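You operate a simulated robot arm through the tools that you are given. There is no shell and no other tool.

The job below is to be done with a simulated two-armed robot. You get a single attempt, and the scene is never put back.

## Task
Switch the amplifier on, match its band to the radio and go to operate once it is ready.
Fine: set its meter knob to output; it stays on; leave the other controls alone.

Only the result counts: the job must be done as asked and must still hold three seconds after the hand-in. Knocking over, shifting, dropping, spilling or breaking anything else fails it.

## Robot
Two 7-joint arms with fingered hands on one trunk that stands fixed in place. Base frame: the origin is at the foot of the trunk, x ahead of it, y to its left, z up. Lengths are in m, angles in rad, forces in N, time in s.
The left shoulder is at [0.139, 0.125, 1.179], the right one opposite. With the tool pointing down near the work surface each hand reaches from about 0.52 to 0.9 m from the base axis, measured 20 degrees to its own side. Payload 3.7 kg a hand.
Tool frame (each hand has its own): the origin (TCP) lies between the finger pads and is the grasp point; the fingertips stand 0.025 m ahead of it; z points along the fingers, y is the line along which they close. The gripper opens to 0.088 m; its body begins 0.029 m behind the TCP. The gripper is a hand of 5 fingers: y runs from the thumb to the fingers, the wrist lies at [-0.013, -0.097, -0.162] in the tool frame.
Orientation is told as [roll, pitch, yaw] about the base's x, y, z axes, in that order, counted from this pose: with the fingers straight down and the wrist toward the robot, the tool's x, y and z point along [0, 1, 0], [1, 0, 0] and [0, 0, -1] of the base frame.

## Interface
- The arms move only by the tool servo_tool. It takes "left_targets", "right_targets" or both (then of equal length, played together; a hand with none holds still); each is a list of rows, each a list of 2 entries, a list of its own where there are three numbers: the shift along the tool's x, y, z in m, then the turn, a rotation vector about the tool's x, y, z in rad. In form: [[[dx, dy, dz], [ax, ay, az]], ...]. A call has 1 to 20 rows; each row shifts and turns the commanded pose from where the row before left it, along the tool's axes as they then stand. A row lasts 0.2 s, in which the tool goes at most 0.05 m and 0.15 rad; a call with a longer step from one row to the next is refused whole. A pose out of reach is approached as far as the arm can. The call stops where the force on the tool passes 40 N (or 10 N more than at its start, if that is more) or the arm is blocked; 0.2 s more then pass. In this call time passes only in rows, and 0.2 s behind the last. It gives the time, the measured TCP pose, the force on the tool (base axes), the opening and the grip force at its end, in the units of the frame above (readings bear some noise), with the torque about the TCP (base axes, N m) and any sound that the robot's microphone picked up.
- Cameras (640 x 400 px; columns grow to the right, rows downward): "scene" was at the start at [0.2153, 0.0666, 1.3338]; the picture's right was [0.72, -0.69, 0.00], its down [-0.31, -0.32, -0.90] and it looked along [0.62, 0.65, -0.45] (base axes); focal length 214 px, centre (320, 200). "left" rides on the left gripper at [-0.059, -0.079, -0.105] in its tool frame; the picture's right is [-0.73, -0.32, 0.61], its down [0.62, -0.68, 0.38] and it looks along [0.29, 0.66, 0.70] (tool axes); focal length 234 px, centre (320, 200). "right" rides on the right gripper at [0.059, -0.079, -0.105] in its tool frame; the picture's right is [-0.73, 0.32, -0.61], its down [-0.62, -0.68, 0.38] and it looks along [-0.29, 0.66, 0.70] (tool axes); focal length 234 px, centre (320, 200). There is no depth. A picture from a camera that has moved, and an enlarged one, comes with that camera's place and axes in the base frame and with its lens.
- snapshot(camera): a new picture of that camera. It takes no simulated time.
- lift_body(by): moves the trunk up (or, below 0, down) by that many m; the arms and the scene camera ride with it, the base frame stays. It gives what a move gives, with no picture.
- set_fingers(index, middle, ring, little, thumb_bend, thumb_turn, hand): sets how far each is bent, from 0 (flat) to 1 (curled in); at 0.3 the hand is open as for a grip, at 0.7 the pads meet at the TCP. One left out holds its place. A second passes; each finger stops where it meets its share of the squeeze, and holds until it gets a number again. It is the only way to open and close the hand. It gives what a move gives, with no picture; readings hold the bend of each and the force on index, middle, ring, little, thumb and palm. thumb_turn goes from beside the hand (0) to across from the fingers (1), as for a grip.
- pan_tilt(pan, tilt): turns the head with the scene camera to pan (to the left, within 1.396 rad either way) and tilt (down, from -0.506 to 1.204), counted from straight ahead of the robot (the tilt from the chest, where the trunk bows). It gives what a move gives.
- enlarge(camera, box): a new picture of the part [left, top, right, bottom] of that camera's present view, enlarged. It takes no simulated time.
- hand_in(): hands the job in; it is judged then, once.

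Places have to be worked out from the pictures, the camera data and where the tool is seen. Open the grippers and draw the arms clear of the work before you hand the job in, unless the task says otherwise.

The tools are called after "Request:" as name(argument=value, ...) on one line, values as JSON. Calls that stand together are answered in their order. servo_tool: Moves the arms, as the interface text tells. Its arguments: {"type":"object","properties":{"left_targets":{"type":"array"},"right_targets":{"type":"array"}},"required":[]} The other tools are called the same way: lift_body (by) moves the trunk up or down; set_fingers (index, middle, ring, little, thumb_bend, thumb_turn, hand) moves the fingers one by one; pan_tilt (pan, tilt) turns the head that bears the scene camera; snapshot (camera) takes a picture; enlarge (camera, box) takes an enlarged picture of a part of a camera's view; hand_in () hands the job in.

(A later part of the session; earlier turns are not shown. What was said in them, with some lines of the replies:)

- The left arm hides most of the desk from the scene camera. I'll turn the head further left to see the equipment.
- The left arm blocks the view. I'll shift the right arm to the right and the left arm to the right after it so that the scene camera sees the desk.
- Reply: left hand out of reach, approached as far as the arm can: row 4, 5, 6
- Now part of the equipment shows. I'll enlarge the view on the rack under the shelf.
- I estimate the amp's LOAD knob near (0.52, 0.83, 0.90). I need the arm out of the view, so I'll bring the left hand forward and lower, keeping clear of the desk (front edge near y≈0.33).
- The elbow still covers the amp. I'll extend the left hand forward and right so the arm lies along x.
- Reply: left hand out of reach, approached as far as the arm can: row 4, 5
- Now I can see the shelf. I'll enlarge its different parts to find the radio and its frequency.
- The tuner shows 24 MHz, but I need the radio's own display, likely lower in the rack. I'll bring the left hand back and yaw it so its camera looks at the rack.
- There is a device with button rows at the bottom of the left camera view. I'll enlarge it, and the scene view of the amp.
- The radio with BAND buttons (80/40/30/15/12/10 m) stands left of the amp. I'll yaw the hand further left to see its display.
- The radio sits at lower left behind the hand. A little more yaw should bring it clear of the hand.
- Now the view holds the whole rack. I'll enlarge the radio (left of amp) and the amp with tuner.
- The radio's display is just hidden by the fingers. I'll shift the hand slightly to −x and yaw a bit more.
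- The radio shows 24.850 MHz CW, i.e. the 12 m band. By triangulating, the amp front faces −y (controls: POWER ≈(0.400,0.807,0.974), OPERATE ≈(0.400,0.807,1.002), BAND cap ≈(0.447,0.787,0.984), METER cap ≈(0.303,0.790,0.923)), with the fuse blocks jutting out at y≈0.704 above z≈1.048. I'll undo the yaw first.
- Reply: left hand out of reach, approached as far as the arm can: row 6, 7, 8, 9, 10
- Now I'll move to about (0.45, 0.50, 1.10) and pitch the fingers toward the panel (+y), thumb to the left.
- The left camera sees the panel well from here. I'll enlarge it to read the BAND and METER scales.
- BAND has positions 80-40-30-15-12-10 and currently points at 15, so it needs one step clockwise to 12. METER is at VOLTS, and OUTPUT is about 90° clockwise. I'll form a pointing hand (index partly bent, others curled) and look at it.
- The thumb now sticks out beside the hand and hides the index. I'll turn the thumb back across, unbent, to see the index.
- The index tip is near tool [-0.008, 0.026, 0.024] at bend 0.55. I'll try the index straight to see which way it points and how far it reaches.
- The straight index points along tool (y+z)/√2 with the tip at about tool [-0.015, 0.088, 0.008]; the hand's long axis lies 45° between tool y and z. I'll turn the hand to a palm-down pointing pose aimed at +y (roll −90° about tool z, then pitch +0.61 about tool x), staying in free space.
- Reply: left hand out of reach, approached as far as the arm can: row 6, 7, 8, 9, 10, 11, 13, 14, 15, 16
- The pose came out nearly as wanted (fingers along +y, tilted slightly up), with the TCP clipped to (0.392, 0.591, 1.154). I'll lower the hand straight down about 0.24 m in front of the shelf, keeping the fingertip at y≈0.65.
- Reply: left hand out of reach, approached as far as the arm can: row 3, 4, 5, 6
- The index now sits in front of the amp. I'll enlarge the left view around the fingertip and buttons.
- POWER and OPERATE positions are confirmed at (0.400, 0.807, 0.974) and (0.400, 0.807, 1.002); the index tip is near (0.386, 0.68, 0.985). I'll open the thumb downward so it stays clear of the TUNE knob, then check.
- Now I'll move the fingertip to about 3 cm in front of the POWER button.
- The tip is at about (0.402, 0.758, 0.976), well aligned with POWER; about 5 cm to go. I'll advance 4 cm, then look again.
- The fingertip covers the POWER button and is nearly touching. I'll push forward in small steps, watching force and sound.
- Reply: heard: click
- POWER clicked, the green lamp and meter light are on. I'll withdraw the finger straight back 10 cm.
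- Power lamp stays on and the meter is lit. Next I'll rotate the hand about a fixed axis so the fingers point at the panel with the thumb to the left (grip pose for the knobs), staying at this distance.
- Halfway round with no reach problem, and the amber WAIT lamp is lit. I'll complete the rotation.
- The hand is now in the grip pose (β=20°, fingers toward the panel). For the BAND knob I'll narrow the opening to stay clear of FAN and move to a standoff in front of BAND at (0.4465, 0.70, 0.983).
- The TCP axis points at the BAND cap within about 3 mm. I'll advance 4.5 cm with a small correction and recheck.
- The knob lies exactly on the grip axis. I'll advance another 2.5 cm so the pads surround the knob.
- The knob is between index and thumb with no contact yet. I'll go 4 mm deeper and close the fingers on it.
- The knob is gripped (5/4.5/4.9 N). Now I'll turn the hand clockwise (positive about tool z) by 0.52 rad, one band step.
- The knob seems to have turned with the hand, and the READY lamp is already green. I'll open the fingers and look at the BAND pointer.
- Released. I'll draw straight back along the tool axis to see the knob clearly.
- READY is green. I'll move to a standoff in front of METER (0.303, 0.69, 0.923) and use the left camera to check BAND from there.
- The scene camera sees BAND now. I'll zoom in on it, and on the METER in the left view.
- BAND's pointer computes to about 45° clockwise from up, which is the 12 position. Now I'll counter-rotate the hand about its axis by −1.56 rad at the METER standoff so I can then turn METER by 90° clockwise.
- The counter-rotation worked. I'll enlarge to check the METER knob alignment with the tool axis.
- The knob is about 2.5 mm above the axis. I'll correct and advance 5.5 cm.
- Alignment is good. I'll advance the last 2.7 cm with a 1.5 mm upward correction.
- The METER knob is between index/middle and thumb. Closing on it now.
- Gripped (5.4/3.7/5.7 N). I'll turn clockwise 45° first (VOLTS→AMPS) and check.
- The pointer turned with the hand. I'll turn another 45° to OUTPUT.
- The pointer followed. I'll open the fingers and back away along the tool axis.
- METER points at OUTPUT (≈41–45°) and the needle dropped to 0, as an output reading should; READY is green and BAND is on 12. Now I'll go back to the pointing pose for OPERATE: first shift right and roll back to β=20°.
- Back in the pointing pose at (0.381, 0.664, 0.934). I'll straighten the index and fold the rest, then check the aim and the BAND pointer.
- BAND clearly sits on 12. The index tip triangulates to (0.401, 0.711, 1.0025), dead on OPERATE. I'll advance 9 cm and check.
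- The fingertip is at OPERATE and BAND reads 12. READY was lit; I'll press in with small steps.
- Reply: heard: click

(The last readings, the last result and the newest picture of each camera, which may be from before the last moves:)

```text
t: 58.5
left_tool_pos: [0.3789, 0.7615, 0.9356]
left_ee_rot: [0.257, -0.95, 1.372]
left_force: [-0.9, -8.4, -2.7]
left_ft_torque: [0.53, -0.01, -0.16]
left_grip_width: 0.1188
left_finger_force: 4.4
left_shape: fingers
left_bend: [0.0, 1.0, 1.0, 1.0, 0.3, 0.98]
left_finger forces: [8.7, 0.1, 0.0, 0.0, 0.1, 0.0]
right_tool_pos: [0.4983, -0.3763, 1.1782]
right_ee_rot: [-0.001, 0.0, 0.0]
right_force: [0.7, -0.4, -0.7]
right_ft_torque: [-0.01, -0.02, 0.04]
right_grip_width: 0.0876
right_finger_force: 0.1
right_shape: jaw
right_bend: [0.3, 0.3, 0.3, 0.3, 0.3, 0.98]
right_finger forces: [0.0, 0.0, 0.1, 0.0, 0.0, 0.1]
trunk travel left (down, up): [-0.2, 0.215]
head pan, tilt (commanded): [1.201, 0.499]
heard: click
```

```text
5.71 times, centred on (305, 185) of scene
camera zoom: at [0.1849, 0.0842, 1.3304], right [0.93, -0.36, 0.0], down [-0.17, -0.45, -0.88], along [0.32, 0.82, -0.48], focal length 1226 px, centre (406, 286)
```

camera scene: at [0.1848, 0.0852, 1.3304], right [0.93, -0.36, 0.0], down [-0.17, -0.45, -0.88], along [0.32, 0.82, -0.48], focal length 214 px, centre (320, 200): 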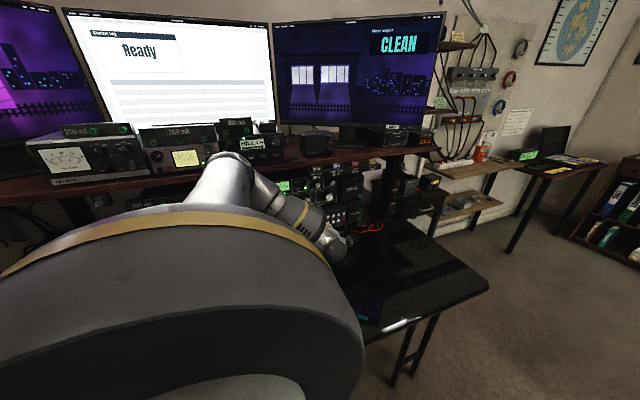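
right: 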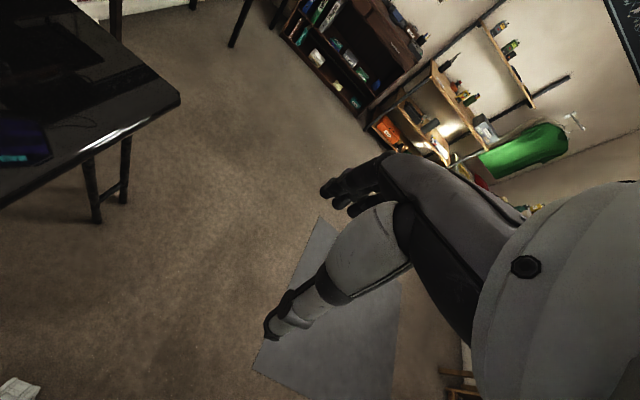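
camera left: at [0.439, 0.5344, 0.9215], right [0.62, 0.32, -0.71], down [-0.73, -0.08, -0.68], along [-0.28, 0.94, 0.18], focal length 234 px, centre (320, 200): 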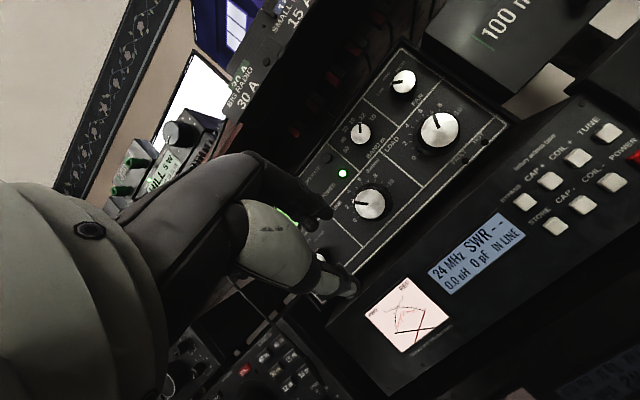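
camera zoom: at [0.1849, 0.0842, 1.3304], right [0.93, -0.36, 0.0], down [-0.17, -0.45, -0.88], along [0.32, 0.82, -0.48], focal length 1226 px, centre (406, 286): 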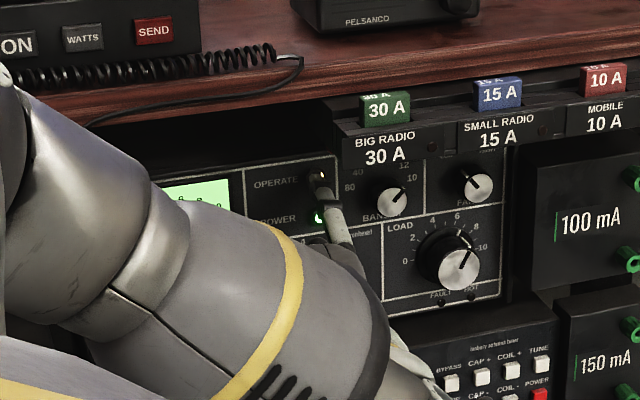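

OPERATE clicked and its amber lamp is lit. I'll withdraw straight back and inspect the whole panel.

Request:
servo_tool(left_targets=[[[0, -0.0191, -0.0274], [0, 0, 0]], [[0, -0.0191, -0.0274], [0, 0, 0]], [[0, -0.0191, -0.0274], [0, 0, 0]]])

Request:
enlarge(camera="left", box=[200, 40, 520, 300])

Request:
enlarge(camera="scene", box=[240, 140, 380, 230])

```text
t: 59.3
left_tool_pos: [0.3796, 0.6629, 0.9366]
left_ee_rot: [0.259, -0.95, 1.374]
left_force: [0.0, -1.2, -0.1]
left_ft_torque: [-0.01, 0.0, 0.01]
left_grip_width: 0.1182
left_finger_force: 0.0
left_shape: fingers
left_bend: [0.0, 1.0, 1.0, 1.0, 0.3, 0.98]
left_finger forces: [0.1, 0.1, 0.1, 0.1, 0.1, 0.0]
right_tool_pos: [0.4973, -0.3763, 1.1791]
right_ee_rot: [0.0, 0.0, 0.0]
right_force: [-0.1, -0.3, 0.7]
right_ft_torque: [-0.01, 0.02, 0.01]
right_grip_width: 0.0878
right_finger_force: 0.1
right_shape: jaw
right_bend: [0.3, 0.3, 0.3, 0.3, 0.3, 0.98]
right_finger forces: [0.0, 0.0, 0.0, 0.0, 0.0, 0.0]
trunk travel left (down, up): [-0.2, 0.215]
head pan, tilt (commanded): [1.201, 0.499]
```

```text
1.54 times, centred on (360, 170) of left
camera zoom: at [0.4379, 0.5335, 0.9227], right [0.62, 0.33, -0.71], down [-0.73, -0.08, -0.68], along [-0.28, 0.94, 0.19], focal length 360 px, centre (258, 246)
```

zoom: 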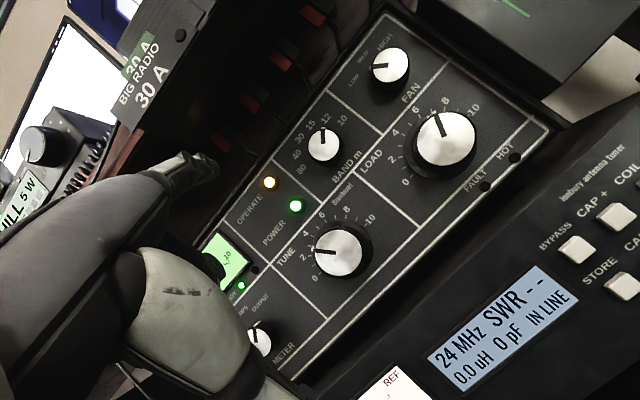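

```text
4.44 times, centred on (310, 185) of scene
camera zoom: at [0.1848, 0.085, 1.3304], right [0.93, -0.36, 0.0], down [-0.17, -0.45, -0.88], along [0.32, 0.82, -0.48], focal length 953 px, centre (364, 267)
```

zoom: 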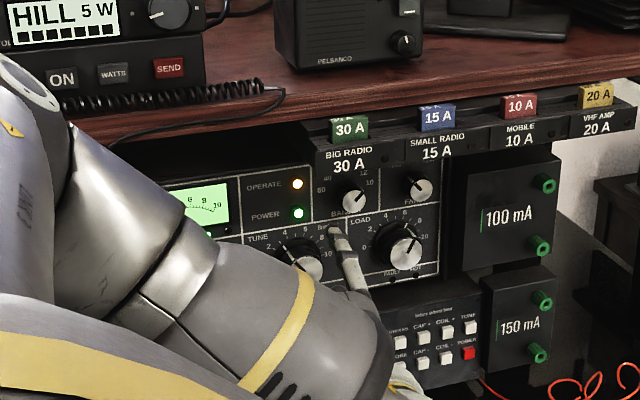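

Everything reads right: OPERATE amber, POWER and READY green, BAND on 12, METER on OUTPUT, and TUNE/LOAD/FAN unchanged. I'll open the hand and roll it back to the neutral reach pose before drawing it clear.

Request:
set_fingers(hand="left", index=0.4, middle=0.4, thumb_bend=0.4)

Request:
servo_tool(left_targets=[[[0, 0, 0], [-0.0317, 0.0375, 0.1224]], [[0, 0, 0], [-0.0317, 0.0375, 0.1224]], [[0, 0, 0], [-0.0317, 0.0375, 0.1224]], [[0, 0, 0], [-0.0317, 0.0375, 0.1224]], [[0, 0, 0], [-0.0317, 0.0375, 0.1224]], [[0, 0, 0], [-0.0317, 0.0375, 0.1224]], [[0, 0, 0], [-0.0317, 0.0375, 0.1224]], [[0, 0, 0], [-0.0317, 0.0375, 0.1224]], [[0, 0, 0], [-0.0317, 0.0375, 0.1224]], [[0, 0, 0], [-0.0317, 0.0375, 0.1224]], [[0, 0, 0], [-0.0317, 0.0375, 0.1224]], [[0, 0, 0], [-0.0317, 0.0375, 0.1224]], [[0, 0, 0], [-0.0317, 0.0375, 0.1224]], [[0, 0, 0], [-0.0317, 0.0375, 0.1224]]])

```text
t: 60.3
left_tool_pos: [0.3786, 0.6637, 0.9344]
left_ee_rot: [0.258, -0.953, 1.373]
left_force: [0.1, 0.8, 0.7]
left_ft_torque: [-0.03, 0.01, 0.04]
left_grip_width: 0.0637
left_finger_force: 0.1
left_shape: fingers
left_bend: [0.4, 0.4, 1.0, 1.0, 0.4, 0.99]
left_finger forces: [0.0, 0.0, 0.0, 0.1, 0.0, 0.0]
right_tool_pos: [0.4979, -0.3764, 1.1794]
right_ee_rot: [0.0, -0.001, 0.001]
right_force: [0.6, -0.2, 0.5]
right_ft_torque: [0.01, 0.0, 0.0]
right_grip_width: 0.0878
right_finger_force: 0.1
right_shape: jaw
right_bend: [0.3, 0.3, 0.3, 0.3, 0.3, 0.98]
right_finger forces: [0.0, 0.0, 0.0, 0.1, 0.0, 0.0]
trunk travel left (down, up): [-0.2, 0.215]
head pan, tilt (commanded): [1.201, 0.499]
```

```text
t: 63.3
left_tool_pos: [0.3799, 0.6639, 0.9341]
left_ee_rot: [1.568, 0.35, 0.003]
left_force: [-0.4, 0.4, -0.6]
left_ft_torque: [-0.02, -0.02, 0.02]
left_grip_width: 0.064
left_finger_force: 0.0
left_shape: fingers
left_bend: [0.4, 0.4, 1.0, 1.0, 0.4, 0.99]
left_finger forces: [0.1, 0.0, 0.0, 0.0, 0.1, 0.1]
right_tool_pos: [0.4984, -0.3755, 1.1793]
right_ee_rot: [0.0, 0.0, 0.0]
right_force: [-0.2, -0.4, -0.3]
right_ft_torque: [0.02, 0.04, 0.0]
right_grip_width: 0.0877
right_finger_force: 0.2
right_shape: jaw
right_bend: [0.3, 0.3, 0.3, 0.3, 0.3, 0.98]
right_finger forces: [0.0, 0.0, 0.0, 0.0, 0.0, 0.1]
trunk travel left (down, up): [-0.2, 0.215]
head pan, tilt (commanded): [1.201, 0.499]
```

Now I'll draw back from the rack and then up, returning toward the starting posture.

Request:
servo_tool(left_targets=[[[0, 0, -0.041], [0, 0, 0]], [[0, 0, -0.041], [0, 0, 0]], [[0, 0, -0.041], [0, 0, 0]], [[0, 0, -0.041], [0, 0, 0]], [[0.0449, 0.0018, 0], [0, 0, 0]], [[0.0449, 0.0018, 0], [0, 0, 0]], [[0.0449, 0.0018, 0], [0, 0, 0]], [[0.0449, 0.0018, 0], [0, 0, 0]], [[0, 0, 0], [0, 0, -0.1167]], [[0, 0, 0], [0, 0, -0.1167]], [[0, 0, 0], [0, 0, -0.1167]]])

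Request:
snapshot(camera="scene")

Request:
snapshot(camera="left")

```text
t: 65.7
left_tool_pos: [0.4492, 0.5021, 1.1021]
left_ee_rot: [1.57, -0.003, 0.003]
left_force: [-0.5, 0.5, 0.5]
left_ft_torque: [0.05, 0.01, 0.02]
left_grip_width: 0.0637
left_finger_force: 0.1
left_shape: fingers
left_bend: [0.4, 0.4, 1.0, 1.0, 0.4, 0.99]
left_finger forces: [0.0, 0.1, 0.0, 0.0, 0.0, 0.0]
right_tool_pos: [0.4993, -0.3769, 1.1789]
right_ee_rot: [-0.001, 0.0, -0.002]
right_force: [0.0, 0.3, -0.6]
right_ft_torque: [-0.01, 0.0, 0.02]
right_grip_width: 0.0875
right_finger_force: 0.0
right_shape: jaw
right_bend: [0.3, 0.3, 0.3, 0.3, 0.3, 0.98]
right_finger forces: [0.0, 0.0, 0.0, 0.1, 0.0, 0.0]
trunk travel left (down, up): [-0.2, 0.215]
head pan, tilt (commanded): [1.201, 0.499]
```

```text
taken
camera scene: at [0.1849, 0.0854, 1.3304], right [0.93, -0.36, 0.0], down [-0.17, -0.45, -0.88], along [0.32, 0.82, -0.48], focal length 214 px, centre (320, 200)
```

scene: 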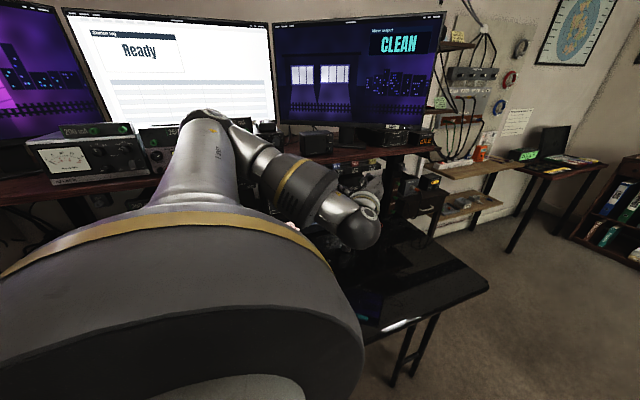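

```text
taken
camera left: at [0.3703, 0.3958, 1.0438], right [-0.32, 0.6, -0.73], down [-0.68, 0.38, 0.62], along [0.65, 0.7, 0.29], focal length 234 px, centre (320, 200)
```

left: 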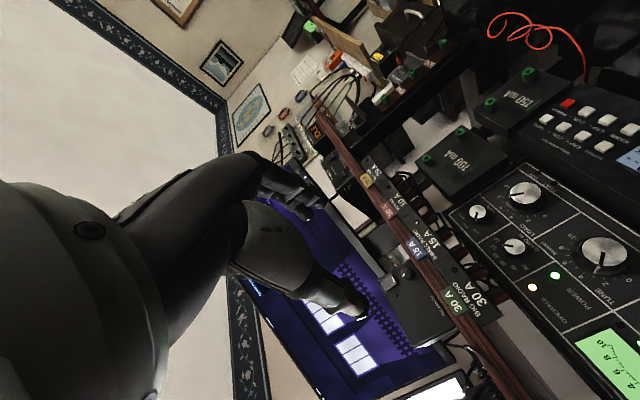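

Clear of the rack; the amp still shows OPERATE and POWER lit. I'll turn the fingers back down, open the whole hand and move it off the desk area.

Request:
servo_tool(left_targets=[[[0, 0, 0], [0, -0.1428, 0]], [[0, 0, 0], [0, -0.1428, 0]], [[0, 0, 0], [0, -0.1428, 0]], [[0, 0, 0], [0, -0.1428, 0]], [[0, 0, 0], [0, -0.1428, 0]], [[0, 0, 0], [0, -0.1428, 0]], [[0, 0, 0], [0, -0.1428, 0]], [[0, 0, 0], [0, -0.1428, 0]], [[0, 0, 0], [0, -0.1428, 0]], [[0, 0, 0], [0, -0.1428, 0]], [[0, 0, 0], [0, -0.1428, 0]], [[-0.04, -0.01, -0.01], [0, 0, 0]], [[-0.04, -0.01, -0.01], [0, 0, 0]], [[-0.04, 0.02, -0.01], [0, 0, 0]], [[-0.04, 0.02, 0], [0, 0, 0]]])

Request:
set_fingers(hand="left", index=0.3, middle=0.3, ring=0.3, little=0.3, thumb_bend=0.3, thumb_turn=0.98)

Request:
snapshot(camera="scene")

Request:
enlarge(camera="scene", box=[230, 140, 370, 240])

```text
t: 68.9
left_tool_pos: [0.4713, 0.3401, 1.1307]
left_ee_rot: [-0.002, -0.002, 0.004]
left_force: [-0.6, -0.1, 0.3]
left_ft_torque: [-0.03, -0.01, 0.03]
left_grip_width: 0.0641
left_finger_force: 0.0
left_shape: fingers
left_bend: [0.4, 0.4, 1.0, 1.0, 0.4, 0.99]
left_finger forces: [0.0, 0.0, 0.0, 0.1, 0.1, 0.0]
right_tool_pos: [0.4991, -0.3768, 1.1772]
right_ee_rot: [-0.001, 0.0, -0.001]
right_force: [0.1, -0.6, 0.7]
right_ft_torque: [-0.02, 0.01, -0.01]
right_grip_width: 0.0877
right_finger_force: 0.1
right_shape: jaw
right_bend: [0.3, 0.3, 0.3, 0.3, 0.3, 0.98]
right_finger forces: [0.0, 0.0, 0.0, 0.1, 0.0, 0.1]
trunk travel left (down, up): [-0.2, 0.215]
head pan, tilt (commanded): [1.201, 0.499]
```

```text
t: 69.9
left_tool_pos: [0.4701, 0.3415, 1.1319]
left_ee_rot: [-0.003, -0.001, 0.004]
left_force: [-1.1, -1.4, 0.9]
left_ft_torque: [0.0, -0.01, 0.02]
left_grip_width: 0.0846
left_finger_force: 0.1
left_shape: fingers
left_bend: [0.3, 0.3, 0.3, 0.3, 0.3, 0.96]
left_finger forces: [0.0, 0.0, 0.0, 0.0, 0.0, 0.0]
right_tool_pos: [0.4986, -0.3772, 1.179]
right_ee_rot: [-0.003, -0.001, -0.001]
right_force: [0.7, 0.5, -0.4]
right_ft_torque: [0.0, 0.0, -0.01]
right_grip_width: 0.0877
right_finger_force: 0.1
right_shape: jaw
right_bend: [0.3, 0.3, 0.3, 0.3, 0.3, 0.98]
right_finger forces: [0.1, 0.0, 0.1, 0.0, 0.0, 0.0]
trunk travel left (down, up): [-0.2, 0.215]
head pan, tilt (commanded): [1.201, 0.499]
```

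```text
taken
camera scene: at [0.1846, 0.0852, 1.3305], right [0.93, -0.36, 0.0], down [-0.17, -0.45, -0.88], along [0.32, 0.82, -0.48], focal length 214 px, centre (320, 200)
```

scene: 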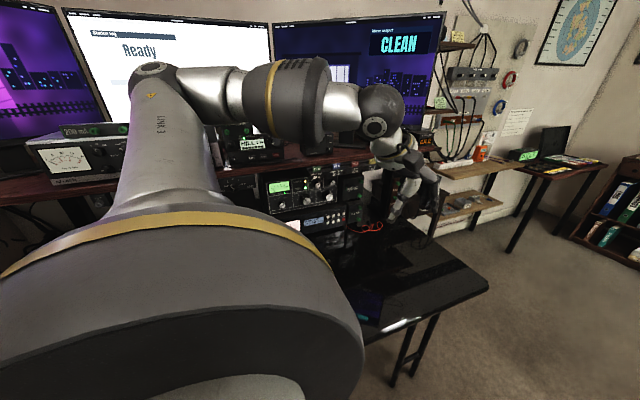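

```text
4.00 times, centred on (300, 190) of scene
camera zoom: at [0.1846, 0.0852, 1.3305], right [0.93, -0.36, 0.0], down [-0.17, -0.45, -0.88], along [0.32, 0.82, -0.48], focal length 858 px, centre (400, 240)
```

zoom: 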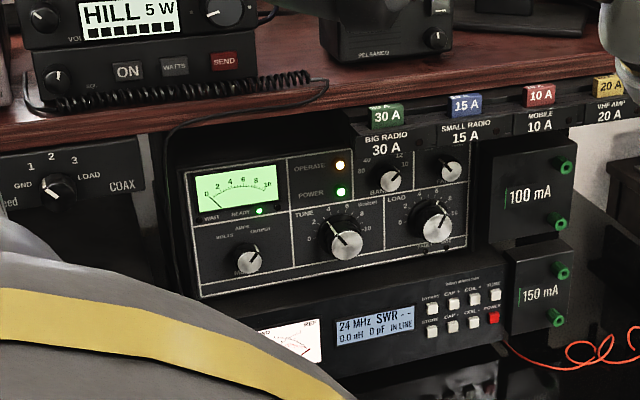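

The amp is in operate. One last close look at the panel before handing in.

Request:
enlarge(camera="scene", box=[270, 165, 350, 220])

Request:
enlarge(camera="scene", box=[275, 190, 310, 215])

```text
7.27 times, centred on (310, 192) of scene
camera zoom: at [0.1846, 0.0852, 1.3305], right [0.93, -0.36, 0.0], down [-0.17, -0.45, -0.88], along [0.32, 0.82, -0.48], focal length 1560 px, centre (393, 254)
```

zoom: 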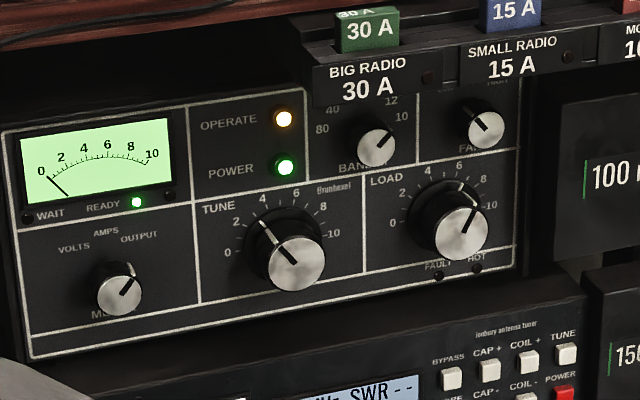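

```text
16.00 times, centred on (292, 202) of scene
camera zoom: at [0.1846, 0.0852, 1.3305], right [0.93, -0.36, 0.0], down [-0.17, -0.45, -0.88], along [0.32, 0.82, -0.48], focal length 3432 px, centre (760, 160)
```

zoom: 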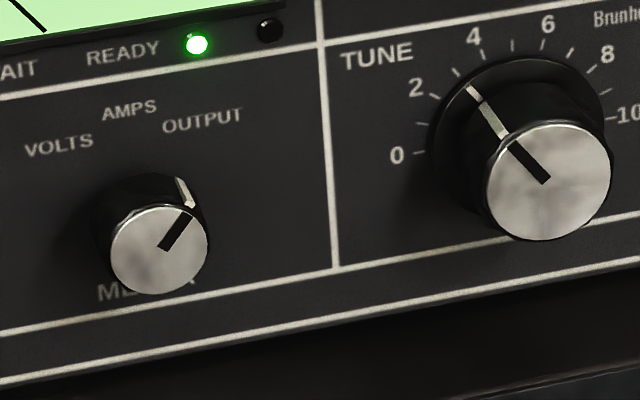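

The final check is good: POWER on, READY lit, OPERATE lit, BAND at 12 to match the radio's 24.850 MHz, METER at OUTPUT. TUNE, LOAD and FAN look untouched, and FAULT and HOT are off. Both arms are clear with hands open, so I'm handing in.

Request:
hand_in()

```text
The job is handed in.
```

The amplifier is on and in operate, with its band matched to the radio, and the job is handed in. I haven't seen the judging result.

- **Power:** pressed once. The green POWER lamp lit, and READY replaced WAIT before I pressed OPERATE.
- **Band:** the radio reads 24.850 MHz CW, which is the 12 m band. I turned BAND one step, from 15 to 12.
- **Meter:** the METER knob went from VOLTS to OUTPUT. The needle then fell to 0, which fits no transmission.
- **Operate:** pressed once, and its amber lamp stayed lit in every later view.

In the last close-up, TUNE, LOAD and FAN looked unchanged, and the FAULT and HOT lamps were off. I saw nothing else on the desk or rack moved. Both hands are open and clear of the rack.
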